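You operate a simulated robot arm through the tools that you are given. There is no shell and no other tool. Be economical: measure what you need, move in short steps, check, and stop when the job is done.

Carry out the task below with a simulated robot arm. There is one attempt and no reset: what you move stays moved.

JOB
Test the small brown glass on the white meter and stand it on the matching mat.
Fine: a drop in the well, dropper back in its holder, press the blue button, go by the figure. Set down upright: dropper, what you pick out.
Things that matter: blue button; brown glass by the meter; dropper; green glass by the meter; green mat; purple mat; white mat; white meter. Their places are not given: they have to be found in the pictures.

It is judged by the outcome, as a careful person would: the job done as asked, and still so three seconds after it is handed in. It fails if anything else is knocked over, pushed out of place, dropped, spilled or broken.

ROBOT AND FRAMES
A 7-joint arm with a two-finger parallel gripper, fixed in place. Base frame: the origin is at the foot of the arm, x ahead of it, y to its left, z up; the work surface is at about z = 880. Lengths are in mm, angles in degrees, forces in N, time in s.
With the tool pointing down near the work surface it reaches from about 300 to 700 mm from the base axis. Its first joint turns from -66.0 to 66.0 degrees. Payload 1.57 kg.
The TCP is the grasp point between the finger pads, 30 mm short of the fingertips. In the tool frame z runs along the fingers and y along their closing line. Largest opening 110 mm; finger width 24, thickness 12; the body of the gripper, 48 by 112 mm, starts 78 mm behind the TCP.
Orientation is told as [roll, pitch, yaw] about the base's x, y, z axes, in that order, counted from this pose: with the fingers straight down and closing along the base's y, the tool's x points along the base's -x, its y along +y and its z along -z.

CONTROLS
- The arm moves only by the tool servo_tool. Its argument "increments" is a list of rows, each an object of numbers (a shift or turn left out is 0, a gripper value left out holds the last): "tx", "ty", "tz": the shift along the base's x, y, z in mm; "ax", "ay", "az": the turn, a rotation vector about the base's x, y, z in degrees; "hand": the finger opening in mm, from 0 to 110. In form: [{"tx": .., "ty": .., "tz": .., "ax": .., "ay": .., "az": .., "hand": ..}, ...]. A call has 1 to 8 rows; each row shifts and turns the commanded pose from where the row before left it. Rows are played at 5 a second. More than 50 mm and 8.6 degrees between two rows, or a gripper value outside its range, and nothing of the call is played. A pose out of reach is approached as far as the arm can. The call stops where the force on the tool passes 40 N (or 10 N more than at its start, if that is more) or the arm is blocked; 0.2 s more then pass. The fingers move at their own pace (about 108 mm/s each) and stop on an object; they squeeze with about 31 N. The grip force told is the motor's: it shows also when the fingers shut on nothing. Time passes only in rows, and 0.2 s behind the last, so rows that do not move let the fingers close. The reply holds the time, the measured pose of the TCP, the force on the tool along the base axes, the opening and the grip force, in the units named above and with some noise, with the torque about the TCP (base axes, N m) and any sound that the robot's microphone picked up.
- Cameras (640 x 400 px; columns grow to the right, rows downward): "scene" is fixed at [173.4, -405.8, 1396.6]; the picture's right is [0.67, -0.74, 0.00], its down [-0.49, -0.44, -0.76] and it looks along [0.56, 0.51, -0.65] (base axes); focal length 221 px, centre (320, 200). "wrist" rides on the gripper at [70, 16, -141] in the tool frame; the picture's right is [-0.23, 0.97, 0.00], its down [-0.86, -0.20, -0.48] and it looks along [-0.47, -0.11, 0.88] (tool axes); focal length 222 px, centre (320, 200).
- get_image(camera): a new picture of that camera. No time passes.
- probe_pixels(camera, pixels): there is no depth. For up to 12 entries [column, row, z] of the newest picture of that camera ("zoom" is the newest enlarged one), the place [x, y] in the base frame at which the ray of that pixel passes the height z, good to about 2 mm. No time passes.
- inspect(camera, box): a new picture of the part [left, top, right, bottom] of that camera's present view, enlarged. No time passes.
- close_job(): hands the job in; it is judged then, once.

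Go step by step. Measure first, check grasps and placings, and put right what went wrong. The budget is 80 turns and 46 pictures, counting those below and the enlarged ones. Unless the task says otherwise, let go and move clear before handing in, and close with one line.

The tools are called by a JSON object that holds its "name" and its "arguments". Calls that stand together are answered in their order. servo_tool: Moves the arm, as the interface text tells. Its arguments: {"type":"object","properties":{"increments":{"type":"array"}},"required":["increments"]} The other tools are called the same way: get_image (camera) takes a picture; probe_pixels (camera, pixels) gives the place at which the rays of pixels pass given heights; inspect (camera, box) takes an enlarged picture of a part of a camera's view; close_job () hands the job in.

At the start:

```text
clock: 0.0
position: [380.8, -191.9, 1253.3]
tool_rot: [0.1, 0.0, 0.0]
wrist_force: [0.7, 0.5, 0.4]
wrist_torque: [0.01, 0.01, 0.02]
width: 110.0
gripper_force: 0.1
```

scene: 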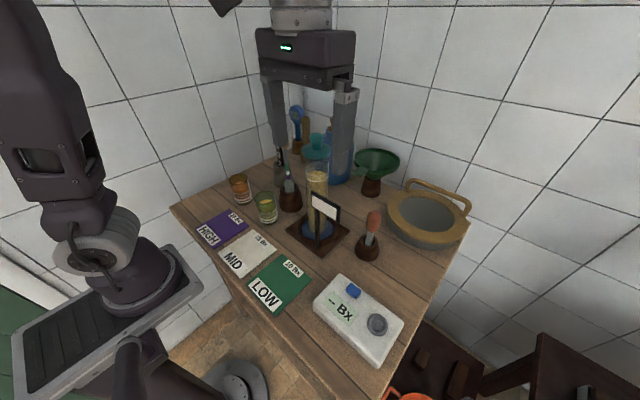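
wrist: 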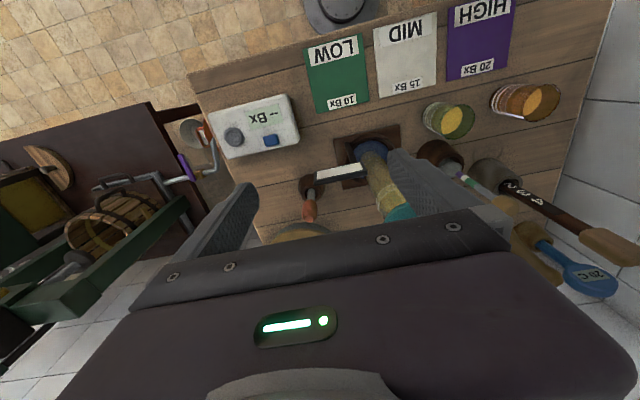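

The scene shows the brown glass near (240,188), the green glass near (266,207), the mats, the meter at (358,318) and a dropper candidate at (370,235). I'll enlarge both areas to tell them apart.

{"name": "inspect", "arguments": {"camera": "scene", "box": [170, 130, 330, 230]}}

{"name": "inspect", "arguments": {"camera": "scene", "box": [280, 180, 440, 280]}}

{"name": "inspect", "arguments": {"camera": "scene", "box": [280, 260, 440, 360]}}

{"name": "inspect", "arguments": {"camera": "wrist", "box": [400, 60, 640, 210]}}

```text
4.00 times, centred on (250, 180) of scene
```

zoom: 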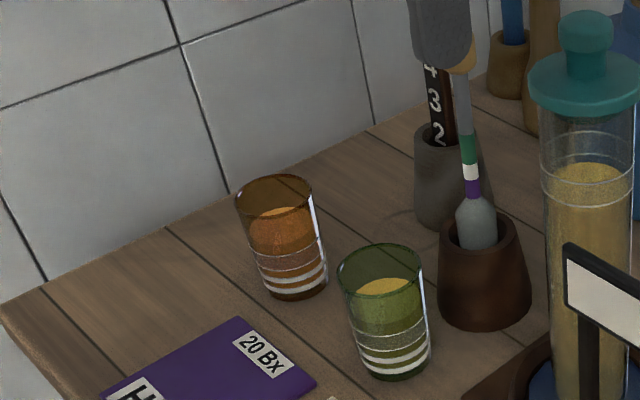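

```text
4.00 times, centred on (360, 230) of scene
```

zoom: 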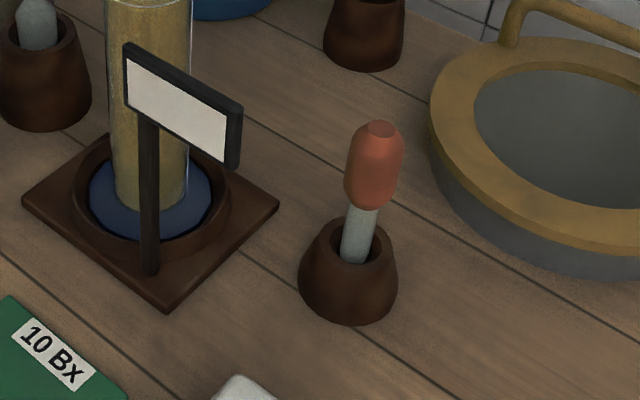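

```text
4.00 times, centred on (360, 310) of scene
```

zoom: 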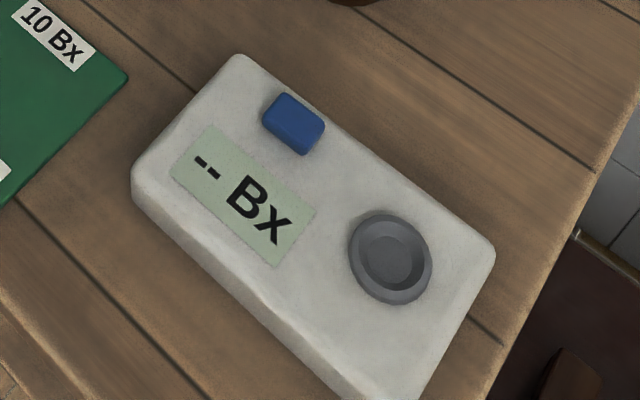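

```text
2.67 times, centred on (520, 135) of wrist
```

zoom: 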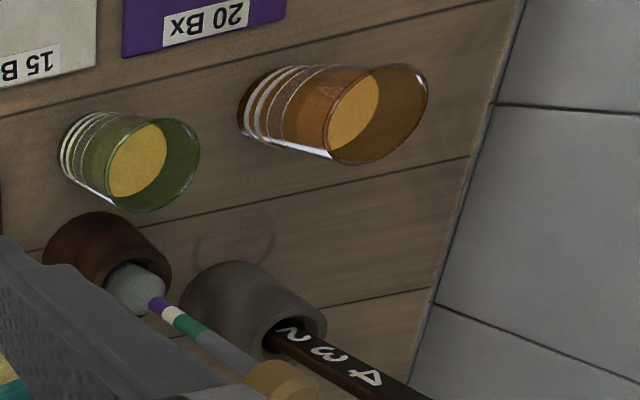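

Dropper has a red bulb at (374,222) in a brown cup; the button is at (353,290) and the well at (377,324). I'll probe these at plausible heights.

{"name": "probe_pixels", "arguments": {"camera": "scene", "pixels": [[367, 256, 880], [368, 240, 920], [375.3, 212, 960], [375.3, 212, 980], [373, 231, 940], [243.8, 201, 880], [238.5, 178, 950], [268.8, 222, 880], [265, 195, 950], [353.3, 290.8, 915], [377.5, 324.5, 910], [314, 309, 880]]}}

{"name": "probe_pixels", "arguments": {"camera": "wrist", "pixels": [[271, 140, 915], [234, 137, 915], [308, 194, 915], [309, 222, 970], [495, 105, 880], [541, 102, 950], [429, 118, 880], [455, 122, 950], [310, 181, 880], [215, 160, 880], [297, 100, 915], [308, 212, 970]]}}

{"name": "inspect", "arguments": {"camera": "wrist", "box": [200, 80, 440, 230]}}

```text
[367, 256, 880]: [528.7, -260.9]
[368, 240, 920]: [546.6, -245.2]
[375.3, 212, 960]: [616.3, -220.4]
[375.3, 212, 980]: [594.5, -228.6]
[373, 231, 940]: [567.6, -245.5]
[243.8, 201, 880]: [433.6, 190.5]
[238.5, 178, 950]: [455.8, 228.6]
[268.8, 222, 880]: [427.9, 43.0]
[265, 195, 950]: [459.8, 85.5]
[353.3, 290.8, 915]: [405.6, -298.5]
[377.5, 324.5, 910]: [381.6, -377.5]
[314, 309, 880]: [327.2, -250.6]
```

```text
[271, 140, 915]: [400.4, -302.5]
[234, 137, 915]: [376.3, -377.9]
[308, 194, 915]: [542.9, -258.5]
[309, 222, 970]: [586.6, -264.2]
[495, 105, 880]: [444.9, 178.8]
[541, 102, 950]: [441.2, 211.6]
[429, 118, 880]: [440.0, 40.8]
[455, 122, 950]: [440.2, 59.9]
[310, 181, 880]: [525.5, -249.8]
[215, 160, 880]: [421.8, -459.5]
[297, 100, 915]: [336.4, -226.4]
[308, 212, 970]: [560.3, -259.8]
```

```text
2.67 times, centred on (320, 155) of wrist
```

zoom: 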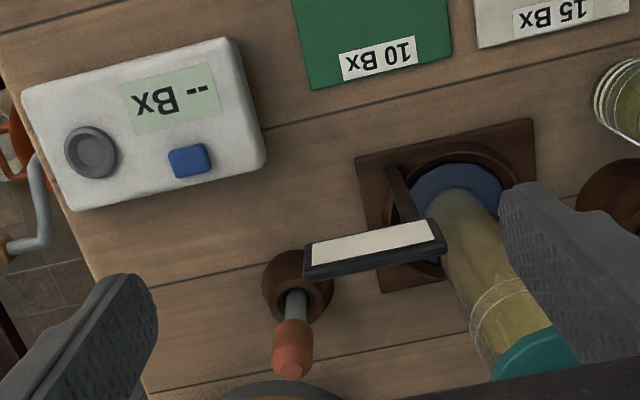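

The dropper triangulates to about (542,-250), bulb roughly z 972–1029. The sign by the cylinder is close, so I'll probe its extents, the pan and the bulb width.

{"name": "probe_pixels", "arguments": {"camera": "scene", "pixels": [[317.5, 247.5, 885], [340, 206, 1000], [340, 206, 960], [311, 192, 1000], [366.5, 226, 1000], [380.5, 226, 1000], [387, 215, 920], [400, 240, 880], [322, 245, 885], [312, 171, 1050], [354.5, 254, 880], [379.5, 254, 880]]}}

{"name": "probe_pixels", "arguments": {"camera": "wrist", "pixels": [[315, 171, 1000], [315, 171, 960], [314, 183, 960], [363, 163, 1000], [363, 163, 960], [366, 169, 1000], [302, 210, 1000], [316, 210, 1000], [275, 232, 920], [345, 157, 885], [298, 175, 885], [325, 190, 920]]}}

```text
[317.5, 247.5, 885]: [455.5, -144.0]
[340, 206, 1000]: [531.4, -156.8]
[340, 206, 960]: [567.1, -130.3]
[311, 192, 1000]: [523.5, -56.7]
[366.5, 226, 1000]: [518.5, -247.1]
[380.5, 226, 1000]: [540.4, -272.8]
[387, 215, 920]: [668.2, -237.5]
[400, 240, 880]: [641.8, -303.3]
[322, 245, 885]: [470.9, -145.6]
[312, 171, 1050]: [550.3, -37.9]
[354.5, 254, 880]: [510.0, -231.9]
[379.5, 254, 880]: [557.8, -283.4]
```

```text
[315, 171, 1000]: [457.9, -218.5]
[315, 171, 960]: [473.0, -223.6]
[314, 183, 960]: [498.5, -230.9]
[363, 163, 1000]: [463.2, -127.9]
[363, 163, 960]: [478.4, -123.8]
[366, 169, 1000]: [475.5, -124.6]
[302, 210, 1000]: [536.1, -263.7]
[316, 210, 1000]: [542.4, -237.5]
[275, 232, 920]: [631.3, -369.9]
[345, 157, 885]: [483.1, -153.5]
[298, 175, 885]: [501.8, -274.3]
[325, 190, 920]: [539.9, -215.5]
```

The sign sits near (440,-210) with top about z 1095, so the dropper at (542,-250) is reachable from straight above. Moving over it at z 1160 and looking.

{"name": "servo_tool", "arguments": {"increments": [{"tx": 40, "ty": -15}, {"tx": 40, "ty": -15}, {"tx": 40, "ty": -14}, {"tx": 41, "ty": -14}, {"tz": -45}, {"tz": -45}, {}]}}

{"name": "get_image", "arguments": {"camera": "wrist"}}

{"name": "get_image", "arguments": {"camera": "scene"}}

```text
clock: 1.6
position: [498.4, -229.7, 1155.9]
tool_rot: [0.0, 0.0, 0.0]
wrist_force: [0.4, -0.6, 0.0]
wrist_torque: [0.01, 0.0, 0.02]
width: 110.4
gripper_force: 0.0
out of reach, approached as far as the arm can: row 3, 4
```

```text
38 pictures are left
```

wrist: 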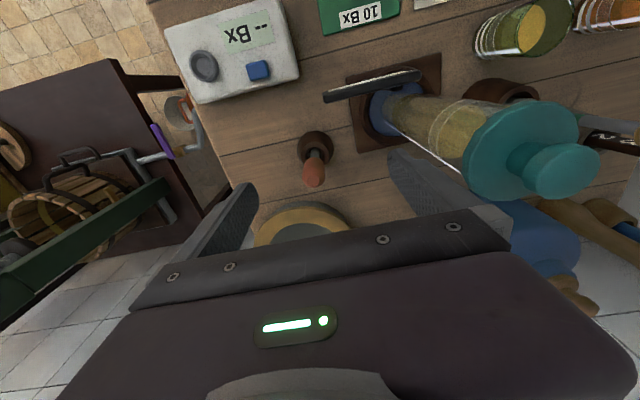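

```text
37 pictures are left
```

scene: 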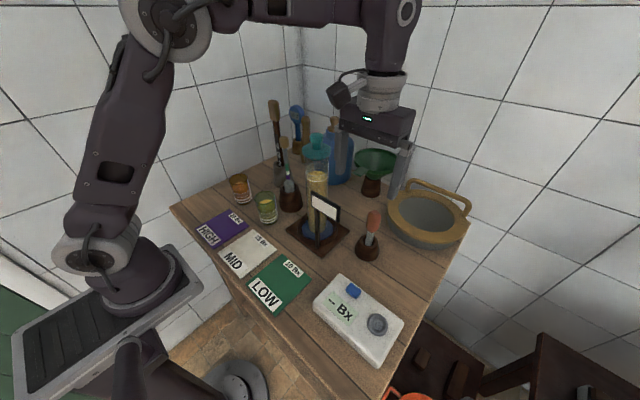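

The arm was stopped at x≈498 by reach at that height; bulb now at (315,170). I'll measure it again from here.

{"name": "inspect", "arguments": {"camera": "wrist", "box": [260, 60, 420, 240]}}

{"name": "probe_pixels", "arguments": {"camera": "wrist", "pixels": [[315, 181, 1029], [315, 181, 1010], [313, 155, 970], [316, 140, 925], [316, 150, 880], [258, 71, 915], [204, 66, 915], [324, 98, 1000], [324, 98, 1050], [421, 72, 1000], [421, 72, 1050]]}}

```text
2.22 times, centred on (340, 150) of wrist
```

zoom: 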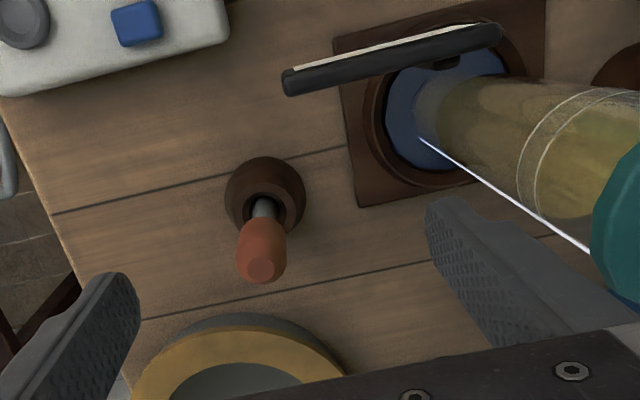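

```text
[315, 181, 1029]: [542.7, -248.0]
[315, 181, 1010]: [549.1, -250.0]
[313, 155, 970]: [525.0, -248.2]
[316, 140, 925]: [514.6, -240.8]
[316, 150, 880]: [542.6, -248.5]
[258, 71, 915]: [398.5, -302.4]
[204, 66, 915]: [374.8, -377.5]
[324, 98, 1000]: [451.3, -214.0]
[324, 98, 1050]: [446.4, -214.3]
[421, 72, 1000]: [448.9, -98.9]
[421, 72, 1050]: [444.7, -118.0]
```

Bulb confirmed at about (542,-248). I'll check the clearance to the tall cylinder before descending.

{"name": "probe_pixels", "arguments": {"camera": "wrist", "pixels": [[390, 116, 890], [375, 120, 890], [555, 165, 1100], [555, 165, 1150], [470, 150, 1100], [470, 150, 1150], [358, 107, 890], [403, 133, 890], [430, 213, 1100], [307, 232, 930], [307, 205, 930]]}}

{"name": "probe_pixels", "arguments": {"camera": "scene", "pixels": [[318, 233, 890], [317, 138, 1100], [317, 138, 1150], [329, 153, 1100], [302, 150, 1100], [358, 160, 950], [400, 168, 950], [388, 222, 930], [371, 192, 890]]}}

{"name": "servo_tool", "arguments": {"increments": [{"tz": -40, "hand": 64}, {}]}}

```text
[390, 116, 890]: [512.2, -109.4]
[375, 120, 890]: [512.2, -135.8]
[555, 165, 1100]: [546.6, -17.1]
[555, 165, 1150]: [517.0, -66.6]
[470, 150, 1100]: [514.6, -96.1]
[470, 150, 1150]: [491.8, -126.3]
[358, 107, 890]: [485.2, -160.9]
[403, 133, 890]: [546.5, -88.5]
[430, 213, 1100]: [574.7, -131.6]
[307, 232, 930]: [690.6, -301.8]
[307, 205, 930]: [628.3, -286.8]
```

```text
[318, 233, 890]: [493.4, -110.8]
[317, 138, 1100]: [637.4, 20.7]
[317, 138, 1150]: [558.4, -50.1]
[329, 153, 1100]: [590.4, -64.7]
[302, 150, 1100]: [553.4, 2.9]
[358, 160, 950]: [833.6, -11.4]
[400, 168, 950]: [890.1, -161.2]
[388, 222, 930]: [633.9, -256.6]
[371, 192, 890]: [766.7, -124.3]
```

```text
clock: 2.2
position: [495.4, -232.1, 1115.7]
tool_rot: [-0.1, 0.1, 0.0]
wrist_force: [-0.2, -0.8, -0.1]
wrist_torque: [-0.01, 0.04, -0.01]
width: 64.1
gripper_force: 0.0
```

Cylinder axis is near (508,-105), well clear. Next go to z 1070, slide over the bulb, and check.

{"name": "servo_tool", "arguments": {"increments": [{"tz": -40, "tx": 10, "ty": -6}, {"tx": 36, "ty": -10}, {}]}}

{"name": "get_image", "arguments": {"camera": "wrist"}}

{"name": "inspect", "arguments": {"camera": "scene", "box": [300, 140, 460, 240]}}

```text
clock: 3.0
position: [541.4, -246.4, 1076.3]
tool_rot: [0.0, 0.0, 0.0]
wrist_force: [0.2, -0.4, 0.3]
wrist_torque: [0.02, 0.03, 0.02]
width: 63.9
gripper_force: 0.1
```

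```text
35 pictures are left
```

wrist: 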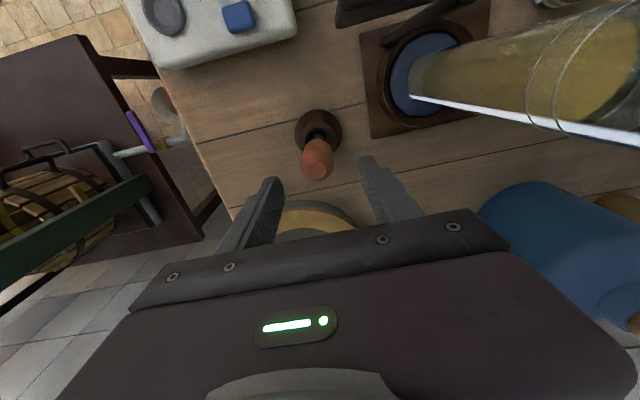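

```text
4.00 times, centred on (380, 190) of scene
```

zoom: 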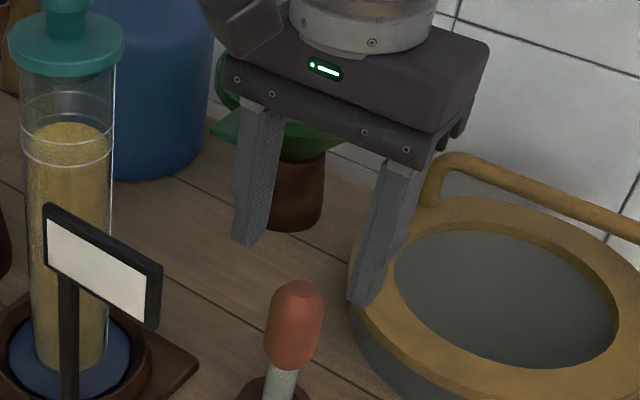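

I'll re-triangulate the bulb end at (317,173) in the wrist view against (374.5,212) in the scene view.

{"name": "probe_pixels", "arguments": {"camera": "wrist", "pixels": [[317, 173, 1000], [317, 173, 1015], [317, 173, 1030], [316, 142, 970], [318, 130, 925], [305, 158, 1010], [332, 158, 1010]]}}

{"name": "probe_pixels", "arguments": {"camera": "scene", "pixels": [[374.5, 212.5, 1000], [374.5, 212.5, 1015], [374.5, 212.5, 1030], [371, 230, 970]]}}

```text
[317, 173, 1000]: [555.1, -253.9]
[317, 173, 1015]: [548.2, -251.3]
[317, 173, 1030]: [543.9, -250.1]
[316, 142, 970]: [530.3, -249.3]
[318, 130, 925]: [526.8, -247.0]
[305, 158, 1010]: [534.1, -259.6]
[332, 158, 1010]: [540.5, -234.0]
```

```text
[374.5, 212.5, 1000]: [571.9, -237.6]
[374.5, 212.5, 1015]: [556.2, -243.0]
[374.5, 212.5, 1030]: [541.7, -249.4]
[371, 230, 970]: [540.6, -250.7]
```

The bulb is upright at (542,-250), about 26 wide. Descending around it to TCP z 1000 and closing gently.

{"name": "servo_tool", "arguments": {"increments": [{"tx": 0.5, "ty": -3.5, "tz": -26}, {"tz": -30}, {"tz": -20}, {}, {"hand": 34}, {}, {}]}}

{"name": "inspect", "arguments": {"camera": "scene", "box": [300, 180, 460, 280]}}

```text
clock: 4.6
position: [542.3, -251.0, 998.7]
tool_rot: [0.0, 0.0, 0.0]
wrist_force: [0.6, -0.2, 0.0]
wrist_torque: [0.01, 0.02, 0.03]
width: 33.7
gripper_force: 0.3
```

```text
4.00 times, centred on (380, 230) of scene
```

zoom: 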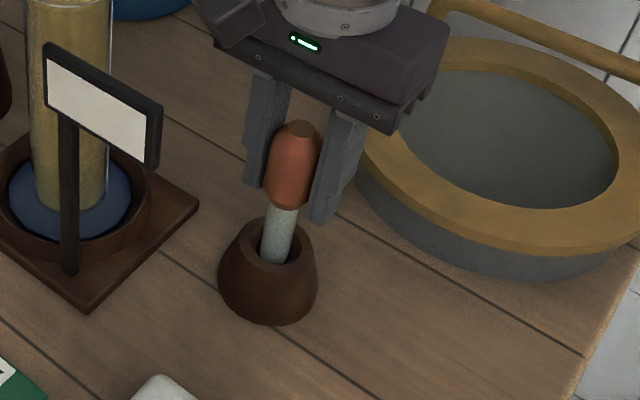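

The bulb is centred between the pads. Closing in small steps to feel for contact.

{"name": "servo_tool", "arguments": {"increments": [{"hand": 29}, {}, {"hand": 26}, {}, {}]}}

{"name": "servo_tool", "arguments": {"increments": [{"hand": 23}, {}, {}]}}

```text
clock: 5.8
position: [542.0, -251.2, 998.2]
tool_rot: [0.0, -0.1, -0.1]
wrist_force: [0.0, 0.8, 0.1]
wrist_torque: [0.03, 0.0, 0.02]
width: 30.3
gripper_force: 30.6
```

```text
clock: 6.6
position: [540.7, -250.3, 999.3]
tool_rot: [-0.1, 0.0, -0.1]
wrist_force: [0.1, 0.4, -0.6]
wrist_torque: [0.0, -0.01, -0.02]
width: 30.3
gripper_force: 30.9
```

The bulb is rigid and held at 30.3 mm with 31 N. Lifting straight up a bit.

{"name": "servo_tool", "arguments": {"increments": [{"tz": 20}, {"tz": 40}, {"tz": 40}, {}]}}

{"name": "inspect", "arguments": {"camera": "scene", "box": [300, 150, 460, 250]}}

```text
clock: 7.6
position: [541.0, -251.9, 1099.7]
tool_rot: [0.1, 0.0, 0.0]
wrist_force: [-0.4, 0.1, 0.2]
wrist_torque: [0.0, -0.02, 0.01]
width: 30.4
gripper_force: 31.3
```

```text
4.00 times, centred on (380, 200) of scene
```

zoom: 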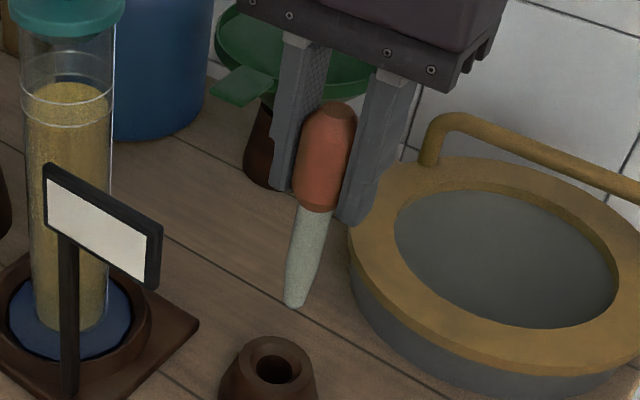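

Dropper out cleanly, tip at scene (373.5,226). Measuring tip height, and the holder mouth at (367.5,241) for the return.

{"name": "probe_pixels", "arguments": {"camera": "scene", "pixels": [[373.5, 226, 1000], [373.5, 226, 985], [373.5, 226, 970], [368.7, 240.5, 920], [368.7, 240.5, 930], [338, 222, 1050], [340, 206, 1080], [340, 206, 1100]]}}

{"name": "servo_tool", "arguments": {"increments": [{"tx": -20, "ty": -15, "tz": 5}, {"tx": -40, "ty": -15, "tz": 20}, {"tx": -40, "tz": 40}, {"tx": -40, "tz": 40}, {"tx": -30, "tz": 35}, {}]}}

```text
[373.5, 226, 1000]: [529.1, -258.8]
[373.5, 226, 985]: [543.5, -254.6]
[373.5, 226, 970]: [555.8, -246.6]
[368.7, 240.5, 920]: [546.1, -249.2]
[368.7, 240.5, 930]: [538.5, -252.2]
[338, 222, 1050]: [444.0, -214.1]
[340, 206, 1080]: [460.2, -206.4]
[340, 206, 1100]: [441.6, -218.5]
```

```text
refused: row 3 steps farther than a row can; nothing moved
```

Tip is 114 mm below the TCP. Repeating the retreat in shorter rows.

{"name": "servo_tool", "arguments": {"increments": [{"tx": -20, "ty": -15, "tz": 5}, {"tx": -40, "ty": -15, "tz": 20}, {"tx": -30, "tz": 38}, {"tx": -30, "tz": 38}, {"tx": -25, "tz": 40}, {"tx": -25, "tz": 10}, {}]}}

```text
clock: 9.2
position: [371.5, -283.0, 1253.6]
tool_rot: [-0.1, 0.0, 0.0]
wrist_force: [-0.1, 0.1, -0.9]
wrist_torque: [-0.03, 0.01, -0.03]
width: 30.3
gripper_force: 30.4
```

Tip now at about z 1140, above everything. Traversing towards the glasses.

{"name": "servo_tool", "arguments": {"increments": [{"ty": 48}, {"ty": 48}, {"ty": 48}, {"ty": 48}, {"ty": 48}, {"ty": 48}, {"ty": 48}, {}]}}

{"name": "servo_tool", "arguments": {"increments": [{"ty": 48}, {"ty": 48}, {"ty": 20, "tx": 20}, {}]}}

{"name": "get_image", "arguments": {"camera": "wrist"}}

{"name": "inspect", "arguments": {"camera": "scene", "box": [190, 120, 350, 220]}}

```text
clock: 11.0
position: [371.3, 57.3, 1251.4]
tool_rot: [0.0, 0.0, 0.1]
wrist_force: [0.0, -0.7, -0.6]
wrist_torque: [0.0, -0.03, 0.01]
width: 30.5
gripper_force: 31.0
```

```text
clock: 12.0
position: [395.1, 168.8, 1250.0]
tool_rot: [0.0, 0.0, 0.0]
wrist_force: [-0.3, 0.6, -0.9]
wrist_torque: [0.0, 0.0, 0.04]
width: 30.3
gripper_force: 30.7
```

```text
31 pictures are left
```

wrist: 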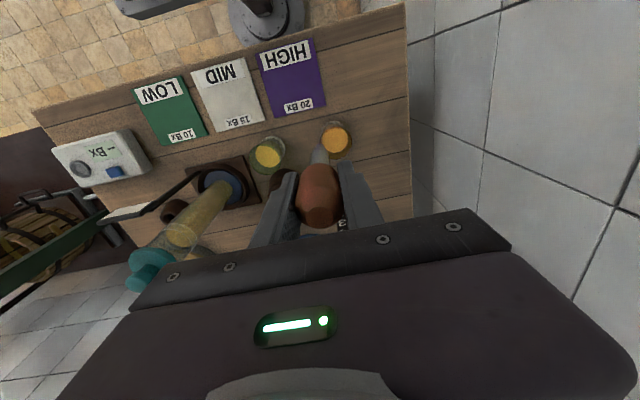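

```text
4.00 times, centred on (270, 170) of scene
```

zoom: 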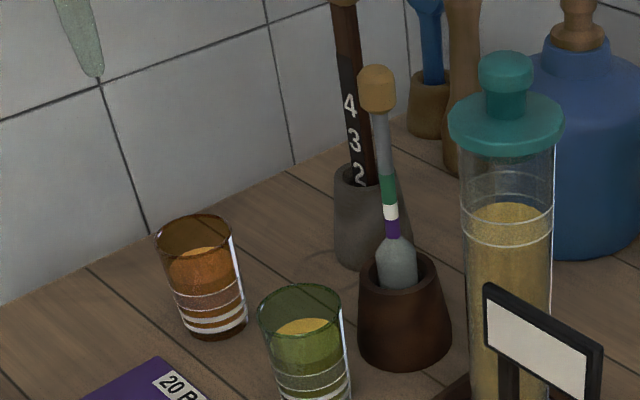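

Enlarging the wrist view of the two glasses to locate rims and liquid surfaces.

{"name": "inspect", "arguments": {"camera": "wrist", "box": [240, 100, 400, 200]}}

```text
4.00 times, centred on (320, 150) of wrist
```

zoom: 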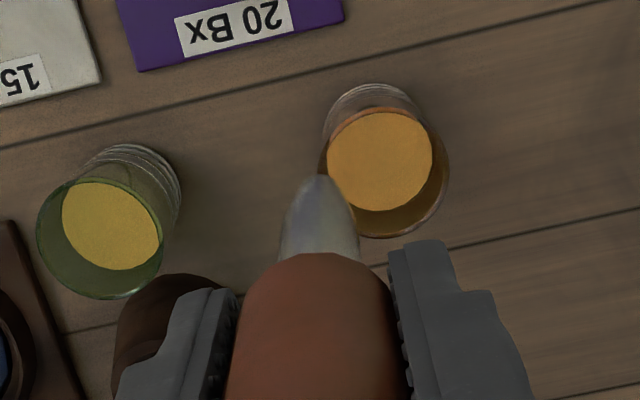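

{"name": "probe_pixels", "arguments": {"camera": "zoom", "pixels": [[385, 172, 940], [385, 172, 950], [385, 172, 960], [385, 172, 970], [380, 160, 930], [322, 172, 960], [450, 172, 960], [372, 135, 880], [100, 240, 960], [385, 107, 960], [385, 238, 960]]}}

{"name": "probe_pixels", "arguments": {"camera": "scene", "pixels": [[238.75, 178.75, 940], [238.75, 178.75, 950], [238.75, 178.75, 960], [238.75, 178.75, 970], [229, 179, 960], [248.5, 178, 960], [243, 200, 882], [242, 185, 930], [265, 194, 960]]}}

```text
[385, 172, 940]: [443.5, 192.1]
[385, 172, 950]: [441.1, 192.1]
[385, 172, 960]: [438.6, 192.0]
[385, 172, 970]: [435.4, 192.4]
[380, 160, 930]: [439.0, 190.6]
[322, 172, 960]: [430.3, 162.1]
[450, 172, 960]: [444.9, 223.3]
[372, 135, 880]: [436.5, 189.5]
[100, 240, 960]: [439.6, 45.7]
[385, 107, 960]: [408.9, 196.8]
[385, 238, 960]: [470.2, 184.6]
```

```text
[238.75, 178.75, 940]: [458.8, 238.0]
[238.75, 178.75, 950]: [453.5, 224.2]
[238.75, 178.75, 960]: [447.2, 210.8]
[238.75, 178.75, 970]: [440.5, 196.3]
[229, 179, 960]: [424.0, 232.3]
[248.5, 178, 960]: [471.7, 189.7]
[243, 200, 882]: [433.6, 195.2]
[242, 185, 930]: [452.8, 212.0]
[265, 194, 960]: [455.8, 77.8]
```

Brown glass: centre about (437,191), rim z ≈ 970, radius ≈ 30, liquid near z 937. Checking clearance to brush and spoon handles behind it.

{"name": "probe_pixels", "arguments": {"camera": "scene", "pixels": [[291, 209, 882], [284, 139, 1100], [284, 139, 1120], [284, 139, 1140], [282, 185, 882], [275, 120, 1100], [275, 120, 1150], [275, 120, 1200]]}}

{"name": "inspect", "arguments": {"camera": "scene", "box": [160, 40, 380, 180]}}

```text
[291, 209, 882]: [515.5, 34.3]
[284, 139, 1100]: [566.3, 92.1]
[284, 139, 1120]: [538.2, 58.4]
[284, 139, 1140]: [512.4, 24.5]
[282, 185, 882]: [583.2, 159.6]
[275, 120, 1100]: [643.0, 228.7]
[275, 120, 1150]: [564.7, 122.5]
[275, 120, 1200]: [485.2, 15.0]
```

```text
2.86 times, centred on (270, 110) of scene
```

zoom: 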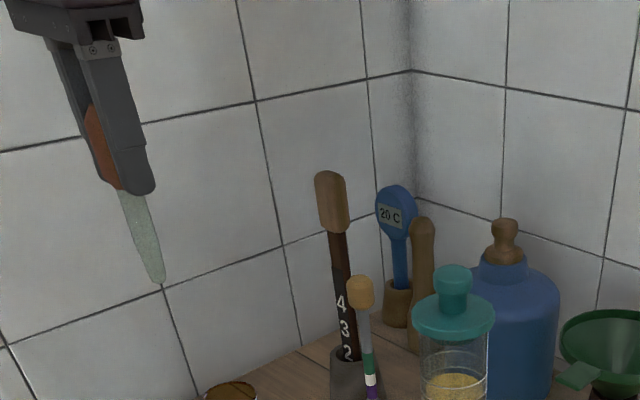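

Brush (530,50) and spoon (580,145) are clear. Moving over the glass and partway down.

{"name": "servo_tool", "arguments": {"increments": [{"tx": 42, "ty": 22}, {"tz": -45}, {"tz": -45}, {"tz": -25}, {}]}}

{"name": "inspect", "arguments": {"camera": "wrist", "box": [240, 100, 400, 200]}}

{"name": "inspect", "arguments": {"camera": "scene", "box": [170, 110, 330, 210]}}

```text
clock: 13.2
position: [432.9, 190.2, 1131.2]
tool_rot: [-0.1, 0.0, -0.1]
wrist_force: [0.4, 0.4, -0.5]
wrist_torque: [-0.03, 0.0, 0.01]
width: 30.4
gripper_force: 30.9
```

```text
4.00 times, centred on (320, 150) of wrist
```

zoom: 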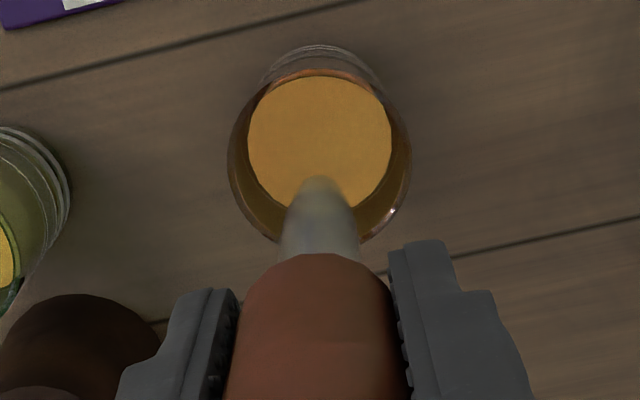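

```text
4.00 times, centred on (250, 160) of scene
```

zoom: 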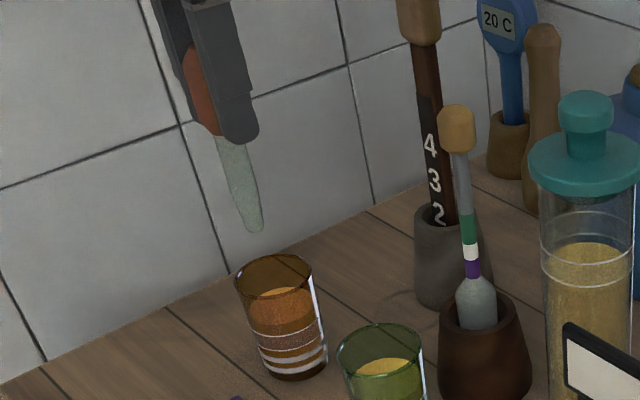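

{"name": "probe_pixels", "arguments": {"camera": "wrist", "pixels": [[319.7, 138, 970], [319.7, 138, 960], [320, 145, 1017], [320, 135, 937]]}}

{"name": "probe_pixels", "arguments": {"camera": "scene", "pixels": [[238.75, 178.75, 970], [233.7, 167, 1017], [233.7, 167, 1010]]}}

```text
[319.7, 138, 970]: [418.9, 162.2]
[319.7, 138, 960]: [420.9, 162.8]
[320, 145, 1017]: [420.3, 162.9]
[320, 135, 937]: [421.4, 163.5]
```

```text
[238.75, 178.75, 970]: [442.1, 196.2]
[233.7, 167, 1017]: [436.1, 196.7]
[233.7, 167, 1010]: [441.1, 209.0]
```

The wrist probe seems to refer to the older full picture; probing the enlarged one instead.

{"name": "inspect", "arguments": {"camera": "wrist", "box": [240, 100, 400, 200]}}

{"name": "probe_pixels", "arguments": {"camera": "zoom", "pixels": [[320, 153, 970], [320, 153, 960], [320, 182, 1017], [320, 140, 940], [228, 153, 970], [412, 153, 970]]}}

```text
4.00 times, centred on (320, 150) of wrist
```

zoom: 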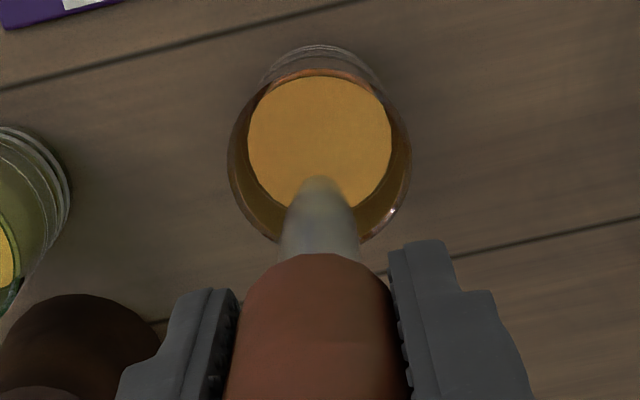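

```text
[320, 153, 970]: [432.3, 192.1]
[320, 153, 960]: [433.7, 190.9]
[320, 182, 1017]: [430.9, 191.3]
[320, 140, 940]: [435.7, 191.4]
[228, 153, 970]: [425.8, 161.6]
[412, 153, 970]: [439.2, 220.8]
```

Rim centre (434,192), tip (432,191): well centred. Descending to tip ≈ 918.

{"name": "servo_tool", "arguments": {"increments": [{"tx": 2, "ty": 1, "tz": -30}, {"tz": -35}, {"tz": -20}, {"tz": -13}, {}, {}]}}

{"name": "inspect", "arguments": {"camera": "scene", "box": [170, 130, 330, 230]}}

```text
clock: 14.6
position: [433.6, 192.9, 1037.9]
tool_rot: [0.0, 0.0, 0.2]
wrist_force: [0.0, -0.5, -1.1]
wrist_torque: [-0.02, 0.0, 0.0]
width: 30.9
gripper_force: 30.9
```

```text
4.00 times, centred on (250, 180) of scene
```

zoom: 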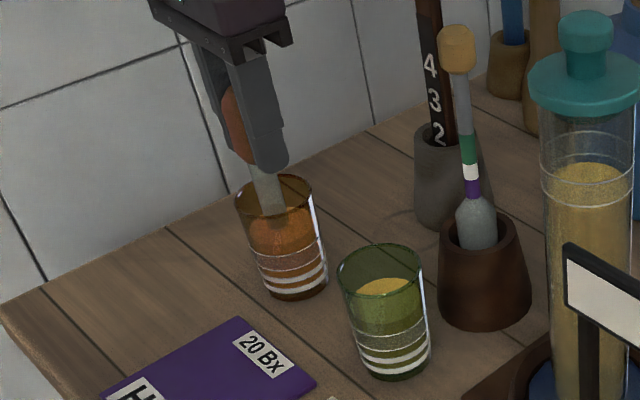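

Tip is in the liquid. Dipping 10 mm deeper, pausing, then raising to check the tube.

{"name": "servo_tool", "arguments": {"increments": [{"tz": -10}, {}, {}, {"tz": 30}, {"tz": 35}, {"tz": 35}, {}]}}

{"name": "inspect", "arguments": {"camera": "scene", "box": [200, 130, 280, 180]}}

```text
clock: 16.2
position: [435.7, 193.1, 1129.9]
tool_rot: [-0.1, 0.0, 0.0]
wrist_force: [0.0, 0.1, -0.1]
wrist_torque: [-0.02, -0.03, 0.03]
width: 30.5
gripper_force: 31.0
```

```text
8.00 times, centred on (240, 155) of scene
```

zoom: 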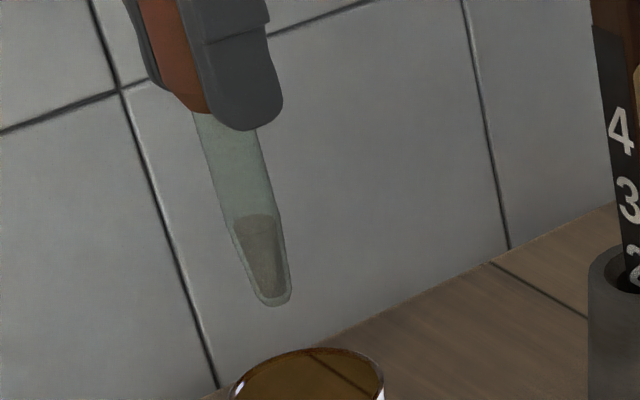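

The dropper holds liquid in its tip. Raising and traversing to the meter's side.

{"name": "servo_tool", "arguments": {"increments": [{"tz": 45}, {"tz": 45, "tx": -15}, {"tz": 30, "tx": -35}, {"tx": -15, "ty": -45}, {"ty": -49}, {"ty": -49}, {"ty": -49}, {}]}}

{"name": "servo_tool", "arguments": {"increments": [{"ty": -49}, {"ty": -49}, {"ty": -49}, {"ty": -49}, {"ty": -49}, {"ty": -49}, {"ty": -30, "tz": -35}, {}]}}

```text
clock: 18.0
position: [370.5, 2.0, 1246.4]
tool_rot: [0.0, 0.1, 0.0]
wrist_force: [0.2, 0.1, 0.4]
wrist_torque: [-0.02, 0.01, -0.03]
width: 30.3
gripper_force: 31.3
```

```text
clock: 19.8
position: [373.2, -324.9, 1213.4]
tool_rot: [-0.1, 0.0, 0.2]
wrist_force: [0.7, 0.2, -0.7]
wrist_torque: [0.03, -0.01, -0.02]
width: 30.4
gripper_force: 31.3
```

Over the meter side. Moving above the well and lowering to TCP 1080 (tip ≈ 966), then looking.

{"name": "servo_tool", "arguments": {"increments": [{"ty": -27, "tz": -35}, {"ty": -26, "tx": 3, "tz": -35}, {"tz": -35}, {"tz": -28}, {}]}}

{"name": "inspect", "arguments": {"camera": "scene", "box": [300, 250, 460, 350]}}

{"name": "inspect", "arguments": {"camera": "wrist", "box": [240, 60, 400, 160]}}

```text
clock: 21.0
position: [376.8, -375.2, 1081.9]
tool_rot: [-0.1, 0.0, 0.1]
wrist_force: [-0.4, 0.3, 0.4]
wrist_torque: [0.02, -0.01, 0.0]
width: 30.3
gripper_force: 30.5
```

```text
4.00 times, centred on (380, 300) of scene
```

zoom: 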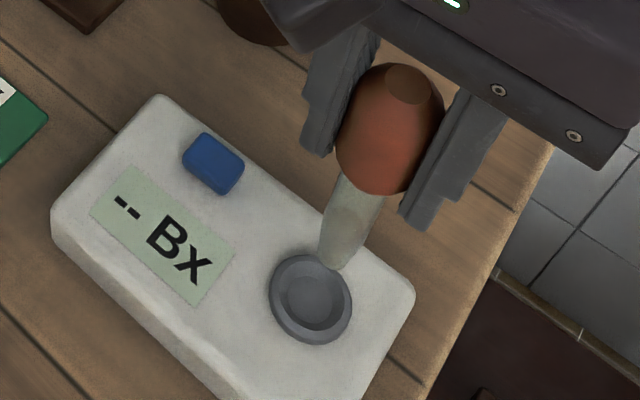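

```text
4.00 times, centred on (320, 110) of wrist
```

zoom: 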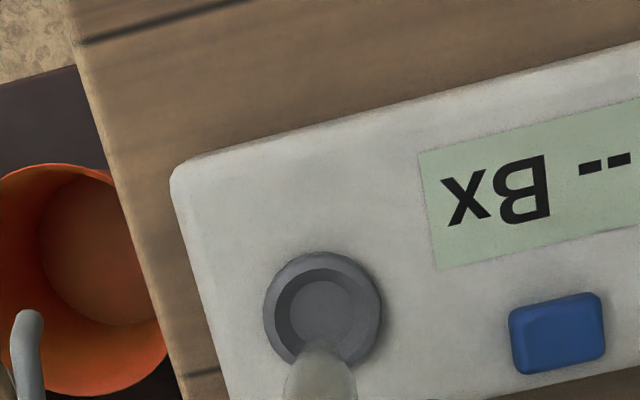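

{"name": "probe_pixels", "arguments": {"camera": "zoom", "pixels": [[322, 310, 910], [322, 310, 920], [322, 310, 930], [320, 350, 968], [556, 333, 915], [556, 333, 925]]}}

{"name": "inspect", "arguments": {"camera": "scene", "box": [300, 250, 460, 350]}}

{"name": "probe_pixels", "arguments": {"camera": "zoom", "pixels": [[311, 298, 900], [311, 298, 910], [311, 298, 920], [311, 298, 930], [332, 266, 960], [332, 266, 968], [332, 266, 975], [214, 162, 910], [214, 162, 920], [214, 162, 930]]}}

```text
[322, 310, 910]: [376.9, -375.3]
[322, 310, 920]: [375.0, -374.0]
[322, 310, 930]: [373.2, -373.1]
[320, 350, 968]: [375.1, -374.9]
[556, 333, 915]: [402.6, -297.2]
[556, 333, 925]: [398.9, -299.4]
```

```text
4.00 times, centred on (380, 300) of scene
```

zoom: 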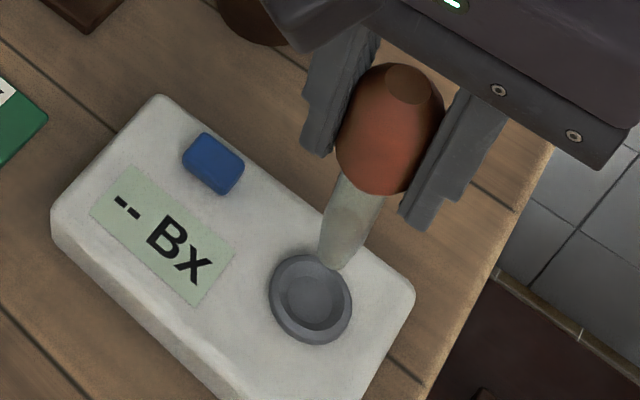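

```text
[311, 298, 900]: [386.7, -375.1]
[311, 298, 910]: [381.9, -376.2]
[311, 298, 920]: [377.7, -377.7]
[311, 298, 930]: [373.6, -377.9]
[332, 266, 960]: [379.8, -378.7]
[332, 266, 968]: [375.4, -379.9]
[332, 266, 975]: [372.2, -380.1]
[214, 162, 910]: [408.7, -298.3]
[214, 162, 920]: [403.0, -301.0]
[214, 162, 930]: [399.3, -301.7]
```

Well at (375.5,-376), tip above it within 2 mm. Lowering to tip ≈ 928 and checking.

{"name": "servo_tool", "arguments": {"increments": [{"tz": -20}, {"tz": -20}, {}, {}]}}

{"name": "inspect", "arguments": {"camera": "scene", "box": [330, 270, 430, 340]}}

```text
clock: 22.0
position: [375.8, -376.0, 1043.7]
tool_rot: [0.0, 0.0, 0.0]
wrist_force: [-0.8, 0.3, -1.1]
wrist_torque: [0.01, -0.02, -0.01]
width: 30.3
gripper_force: 31.4
```

```text
5.71 times, centred on (380, 305) of scene
```

zoom: 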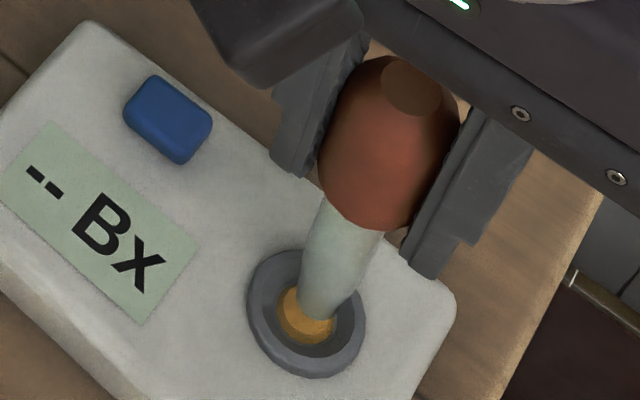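

The well now shows yellow liquid under the tip. Raising straight up and checking the well.

{"name": "servo_tool", "arguments": {"increments": [{"tz": 20}, {"tz": 40}, {"tz": 45}, {"tz": 40}, {}]}}

{"name": "inspect", "arguments": {"camera": "scene", "box": [320, 200, 440, 340]}}

```text
clock: 23.2
position: [374.3, -376.6, 1186.5]
tool_rot: [0.0, 0.0, 0.0]
wrist_force: [0.5, 0.0, 0.5]
wrist_torque: [-0.02, -0.01, 0.01]
width: 30.3
gripper_force: 31.1
```

```text
2.86 times, centred on (380, 270) of scene
```

zoom: 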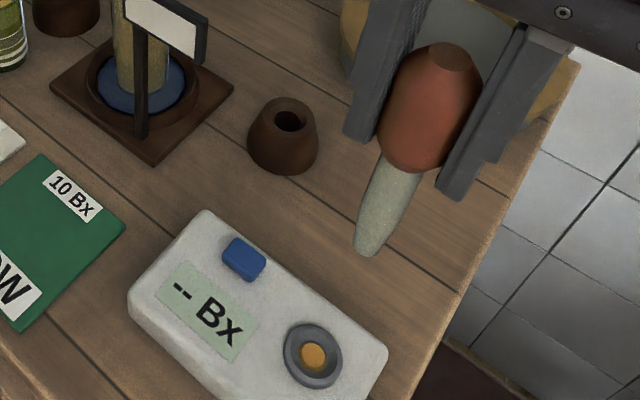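

The drop is in the well. Returning to above the holder (541,-251) along the line clear of the sign.

{"name": "servo_tool", "arguments": {"increments": [{"tx": 25, "ty": 16, "tz": -38}, {"tx": 30, "ty": 20, "tz": -34}, {"tx": 36, "ty": 28}, {"tx": 38, "ty": 31}, {"tx": 37.5, "ty": 30.5}, {}]}}

{"name": "inspect", "arguments": {"camera": "scene", "box": [310, 170, 430, 260]}}

```text
clock: 24.6
position: [543.7, -248.4, 1113.9]
tool_rot: [0.0, 0.0, 0.0]
wrist_force: [0.0, 0.5, 0.0]
wrist_torque: [-0.02, 0.02, -0.03]
width: 30.5
gripper_force: 30.6
```

```text
4.44 times, centred on (370, 215) of scene
```

zoom: 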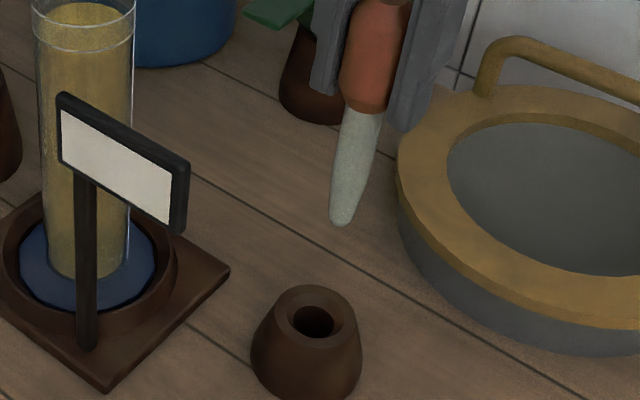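

Above the holder. Taking more readings and a wrist view for alignment before lowering.

{"name": "servo_tool", "arguments": {"increments": [{"tz": -25}, {}]}}

{"name": "servo_tool", "arguments": {"increments": [{}]}}

{"name": "servo_tool", "arguments": {"increments": [{}]}}

{"name": "inspect", "arguments": {"camera": "wrist", "box": [260, 90, 380, 180]}}

{"name": "probe_pixels", "arguments": {"camera": "zoom", "pixels": [[320, 150, 925], [320, 200, 925], [320, 200, 975]]}}

```text
clock: 25.2
position: [544.6, -251.0, 1088.8]
tool_rot: [0.0, -0.1, 0.0]
wrist_force: [0.4, 0.0, -0.2]
wrist_torque: [-0.01, -0.01, -0.02]
width: 30.3
gripper_force: 30.6
```

```text
clock: 25.6
position: [543.1, -250.4, 1089.0]
tool_rot: [-0.1, 0.0, 0.0]
wrist_force: [-0.5, 0.0, -1.2]
wrist_torque: [0.0, 0.0, -0.01]
width: 30.6
gripper_force: 31.0
```

```text
clock: 26.0
position: [544.3, -251.5, 1088.9]
tool_rot: [0.0, 0.1, -0.1]
wrist_force: [-0.5, 0.6, -0.6]
wrist_torque: [0.02, 0.03, 0.0]
width: 30.6
gripper_force: 30.6
```

```text
4.44 times, centred on (320, 135) of wrist
```

zoom: 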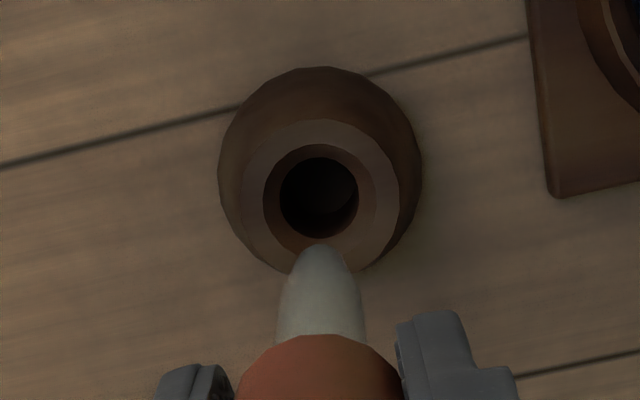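

```text
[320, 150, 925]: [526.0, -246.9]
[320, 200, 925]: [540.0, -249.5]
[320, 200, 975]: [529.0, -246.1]
```

Hole at about (540,-250); the grasp was at (541.5,-251), so shifting x by −2.5 and lowering gently.

{"name": "servo_tool", "arguments": {"increments": [{"tx": -2.5, "ty": 0.5}, {"tz": -30}, {"tz": -20}, {"tz": -20}, {"tz": -15}, {}]}}

{"name": "inspect", "arguments": {"camera": "scene", "box": [310, 190, 430, 280]}}

```text
clock: 27.4
position: [539.6, -253.4, 1002.6]
tool_rot: [0.1, 0.0, 0.1]
wrist_force: [-0.2, 0.0, 0.1]
wrist_torque: [0.01, -0.01, -0.03]
width: 30.1
gripper_force: 31.2
```

```text
4.44 times, centred on (370, 235) of scene
```

zoom: 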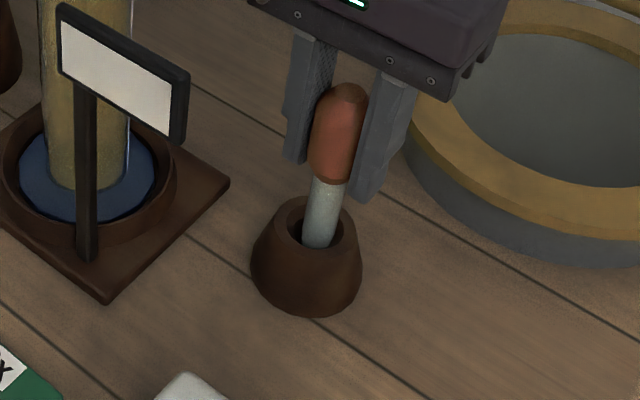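

Dropper is inside the holder with no side force. Lowering the last few mm until light contact, then letting go.

{"name": "servo_tool", "arguments": {"increments": [{"tz": -3}, {}, {}]}}

```text
clock: 28.2
position: [539.5, -251.9, 1001.9]
tool_rot: [0.0, 0.0, 0.1]
wrist_force: [0.1, -0.5, -0.2]
wrist_torque: [-0.01, 0.0, 0.02]
width: 30.6
gripper_force: 31.2
```

{"name": "servo_tool", "arguments": {"increments": [{"tz": -1.5}, {}, {}]}}

```text
clock: 29.0
position: [540.5, -252.3, 999.9]
tool_rot: [0.0, -0.1, 0.1]
wrist_force: [-0.1, 0.0, -0.7]
wrist_torque: [-0.02, 0.04, -0.01]
width: 30.5
gripper_force: 31.2
```

Height is back at the original grasp height (~999). Opening slowly and rising.

{"name": "servo_tool", "arguments": {"increments": [{"hand": 34}, {}, {"hand": 60}, {}, {"tz": 40}, {"tz": 40}, {}]}}

{"name": "inspect", "arguments": {"camera": "scene", "box": [310, 190, 430, 280]}}

```text
clock: 30.6
position: [538.8, -250.6, 1078.7]
tool_rot: [-0.1, 0.0, -0.1]
wrist_force: [-0.1, -0.8, 0.0]
wrist_torque: [-0.04, 0.02, -0.04]
width: 60.0
gripper_force: 0.0
```

```text
4.44 times, centred on (370, 235) of scene
```

zoom: 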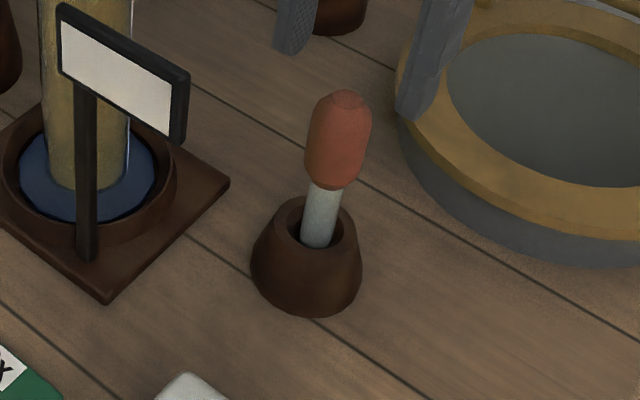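

Dropper stands in its holder. Moving to above the blue button (401,-300) with fingers closed.

{"name": "servo_tool", "arguments": {"increments": [{"tz": 22}, {"tx": -35, "ty": -20}, {"tx": -35, "ty": -20, "hand": 0}, {"tx": -35, "ty": -9}, {"tx": -33, "tz": -30}, {"tz": -40}, {}]}}

{"name": "inspect", "arguments": {"camera": "scene", "box": [310, 240, 430, 340]}}

{"name": "inspect", "arguments": {"camera": "wrist", "box": [220, 60, 420, 240]}}

```text
clock: 32.2
position: [398.6, -298.1, 1031.1]
tool_rot: [0.0, 0.0, 0.1]
wrist_force: [-0.3, -0.3, 0.6]
wrist_torque: [-0.01, 0.04, 0.0]
width: 0.0
gripper_force: 21.2
```

```text
4.00 times, centred on (370, 290) of scene
```

zoom: 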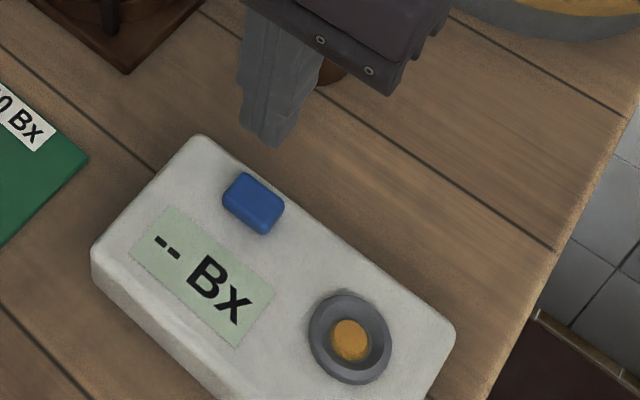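

```text
2.22 times, centred on (320, 150) of wrist
```

zoom: 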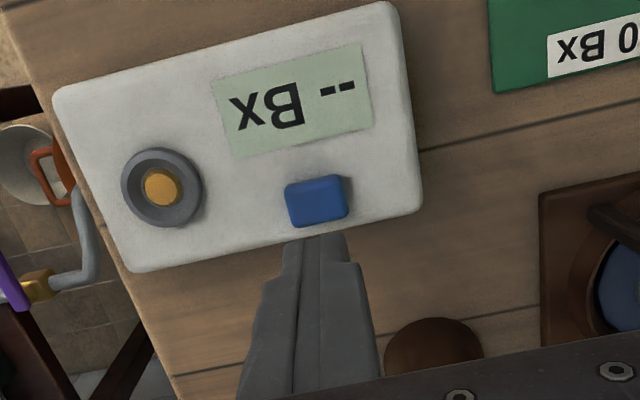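

{"name": "probe_pixels", "arguments": {"camera": "zoom", "pixels": [[317, 200, 920], [317, 200, 925], [317, 200, 930], [315, 236, 1001]]}}

{"name": "servo_tool", "arguments": {"increments": [{"tz": -35}, {"tz": -25}, {}]}}

{"name": "inspect", "arguments": {"camera": "scene", "box": [310, 240, 430, 340]}}

```text
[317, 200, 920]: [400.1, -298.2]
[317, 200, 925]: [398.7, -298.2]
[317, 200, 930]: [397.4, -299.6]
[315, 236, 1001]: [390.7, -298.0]
```

```text
clock: 33.0
position: [400.8, -297.3, 970.0]
tool_rot: [0.1, -0.1, 0.0]
wrist_force: [0.4, -0.6, 0.1]
wrist_torque: [0.0, -0.02, -0.02]
width: 0.0
gripper_force: 21.2
```

```text
4.00 times, centred on (370, 290) of scene
```

zoom: 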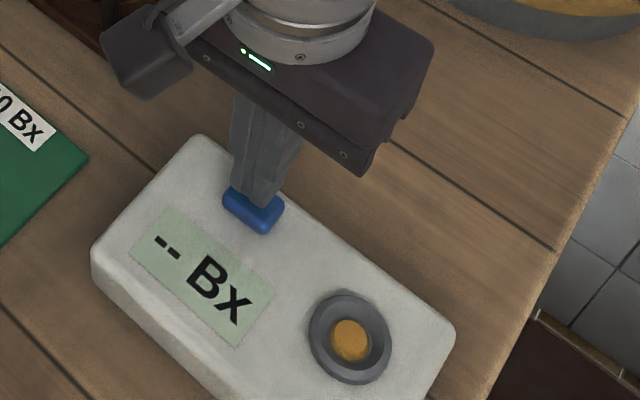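

The fingers sit just above the button, fingertips at z ≈ 940. Pressing down in small steps.

{"name": "servo_tool", "arguments": {"increments": [{"tz": -6}, {"tz": -4}, {"tz": -3}, {}]}}

```text
clock: 34.0
position: [400.3, -299.1, 958.3]
tool_rot: [0.0, 0.0, 0.1]
wrist_force: [-0.1, -1.2, 2.5]
wrist_torque: [-0.03, 0.0, 0.0]
width: 0.2
gripper_force: 20.9
heard: click
```

Heard a click at light force. Backing off and reading the display.

{"name": "servo_tool", "arguments": {"increments": [{"tz": 20}, {"tz": 45}, {"tz": 45}, {"tz": 45}, {}]}}

{"name": "inspect", "arguments": {"camera": "scene", "box": [310, 240, 430, 340]}}

```text
clock: 35.2
position: [401.7, -298.5, 1111.2]
tool_rot: [-0.1, 0.0, 0.0]
wrist_force: [-0.5, 0.1, 0.3]
wrist_torque: [-0.03, -0.02, 0.02]
width: 0.1
gripper_force: 21.4
```

```text
4.00 times, centred on (370, 290) of scene
```

zoom: 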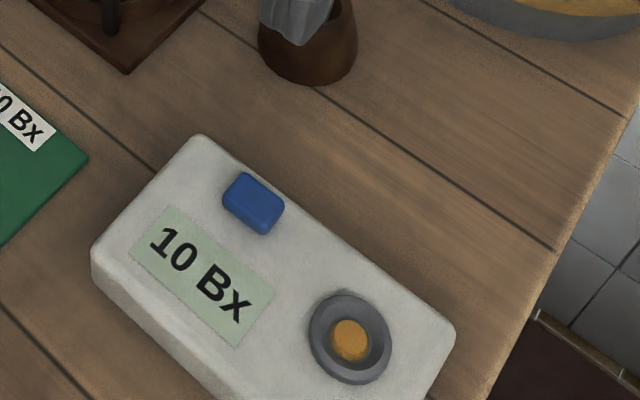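

The meter reads 10 Bx, which matches the green LOW mat. Raising and traversing to the brown glass, viewing the mat on the way.

{"name": "servo_tool", "arguments": {"increments": [{"tz": 45, "hand": 30}, {"tz": 45, "tx": -15}, {"tz": 30, "tx": -15, "ty": 30}, {"ty": 49}, {"ty": 49}, {"ty": 49}, {"ty": 49}, {}]}}

{"name": "get_image", "arguments": {"camera": "wrist"}}

{"name": "inspect", "arguments": {"camera": "scene", "box": [190, 190, 350, 330]}}

```text
clock: 37.0
position: [373.8, -72.1, 1232.7]
tool_rot: [-0.1, -0.1, 0.1]
wrist_force: [0.0, 0.7, 0.1]
wrist_torque: [-0.01, -0.02, 0.0]
width: 30.1
gripper_force: 0.1
```

```text
9 pictures are left
```

wrist: 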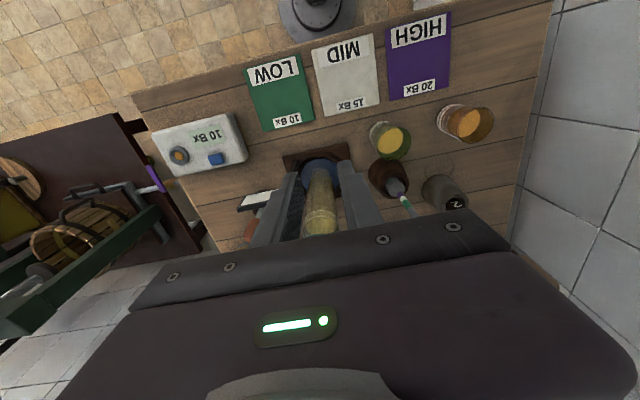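

```text
2.86 times, centred on (270, 260) of scene
```

zoom: 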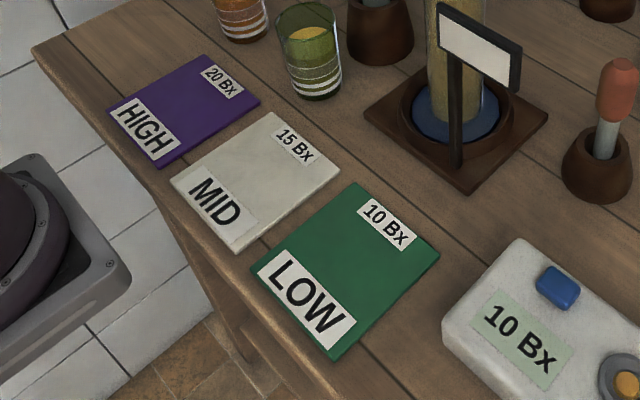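

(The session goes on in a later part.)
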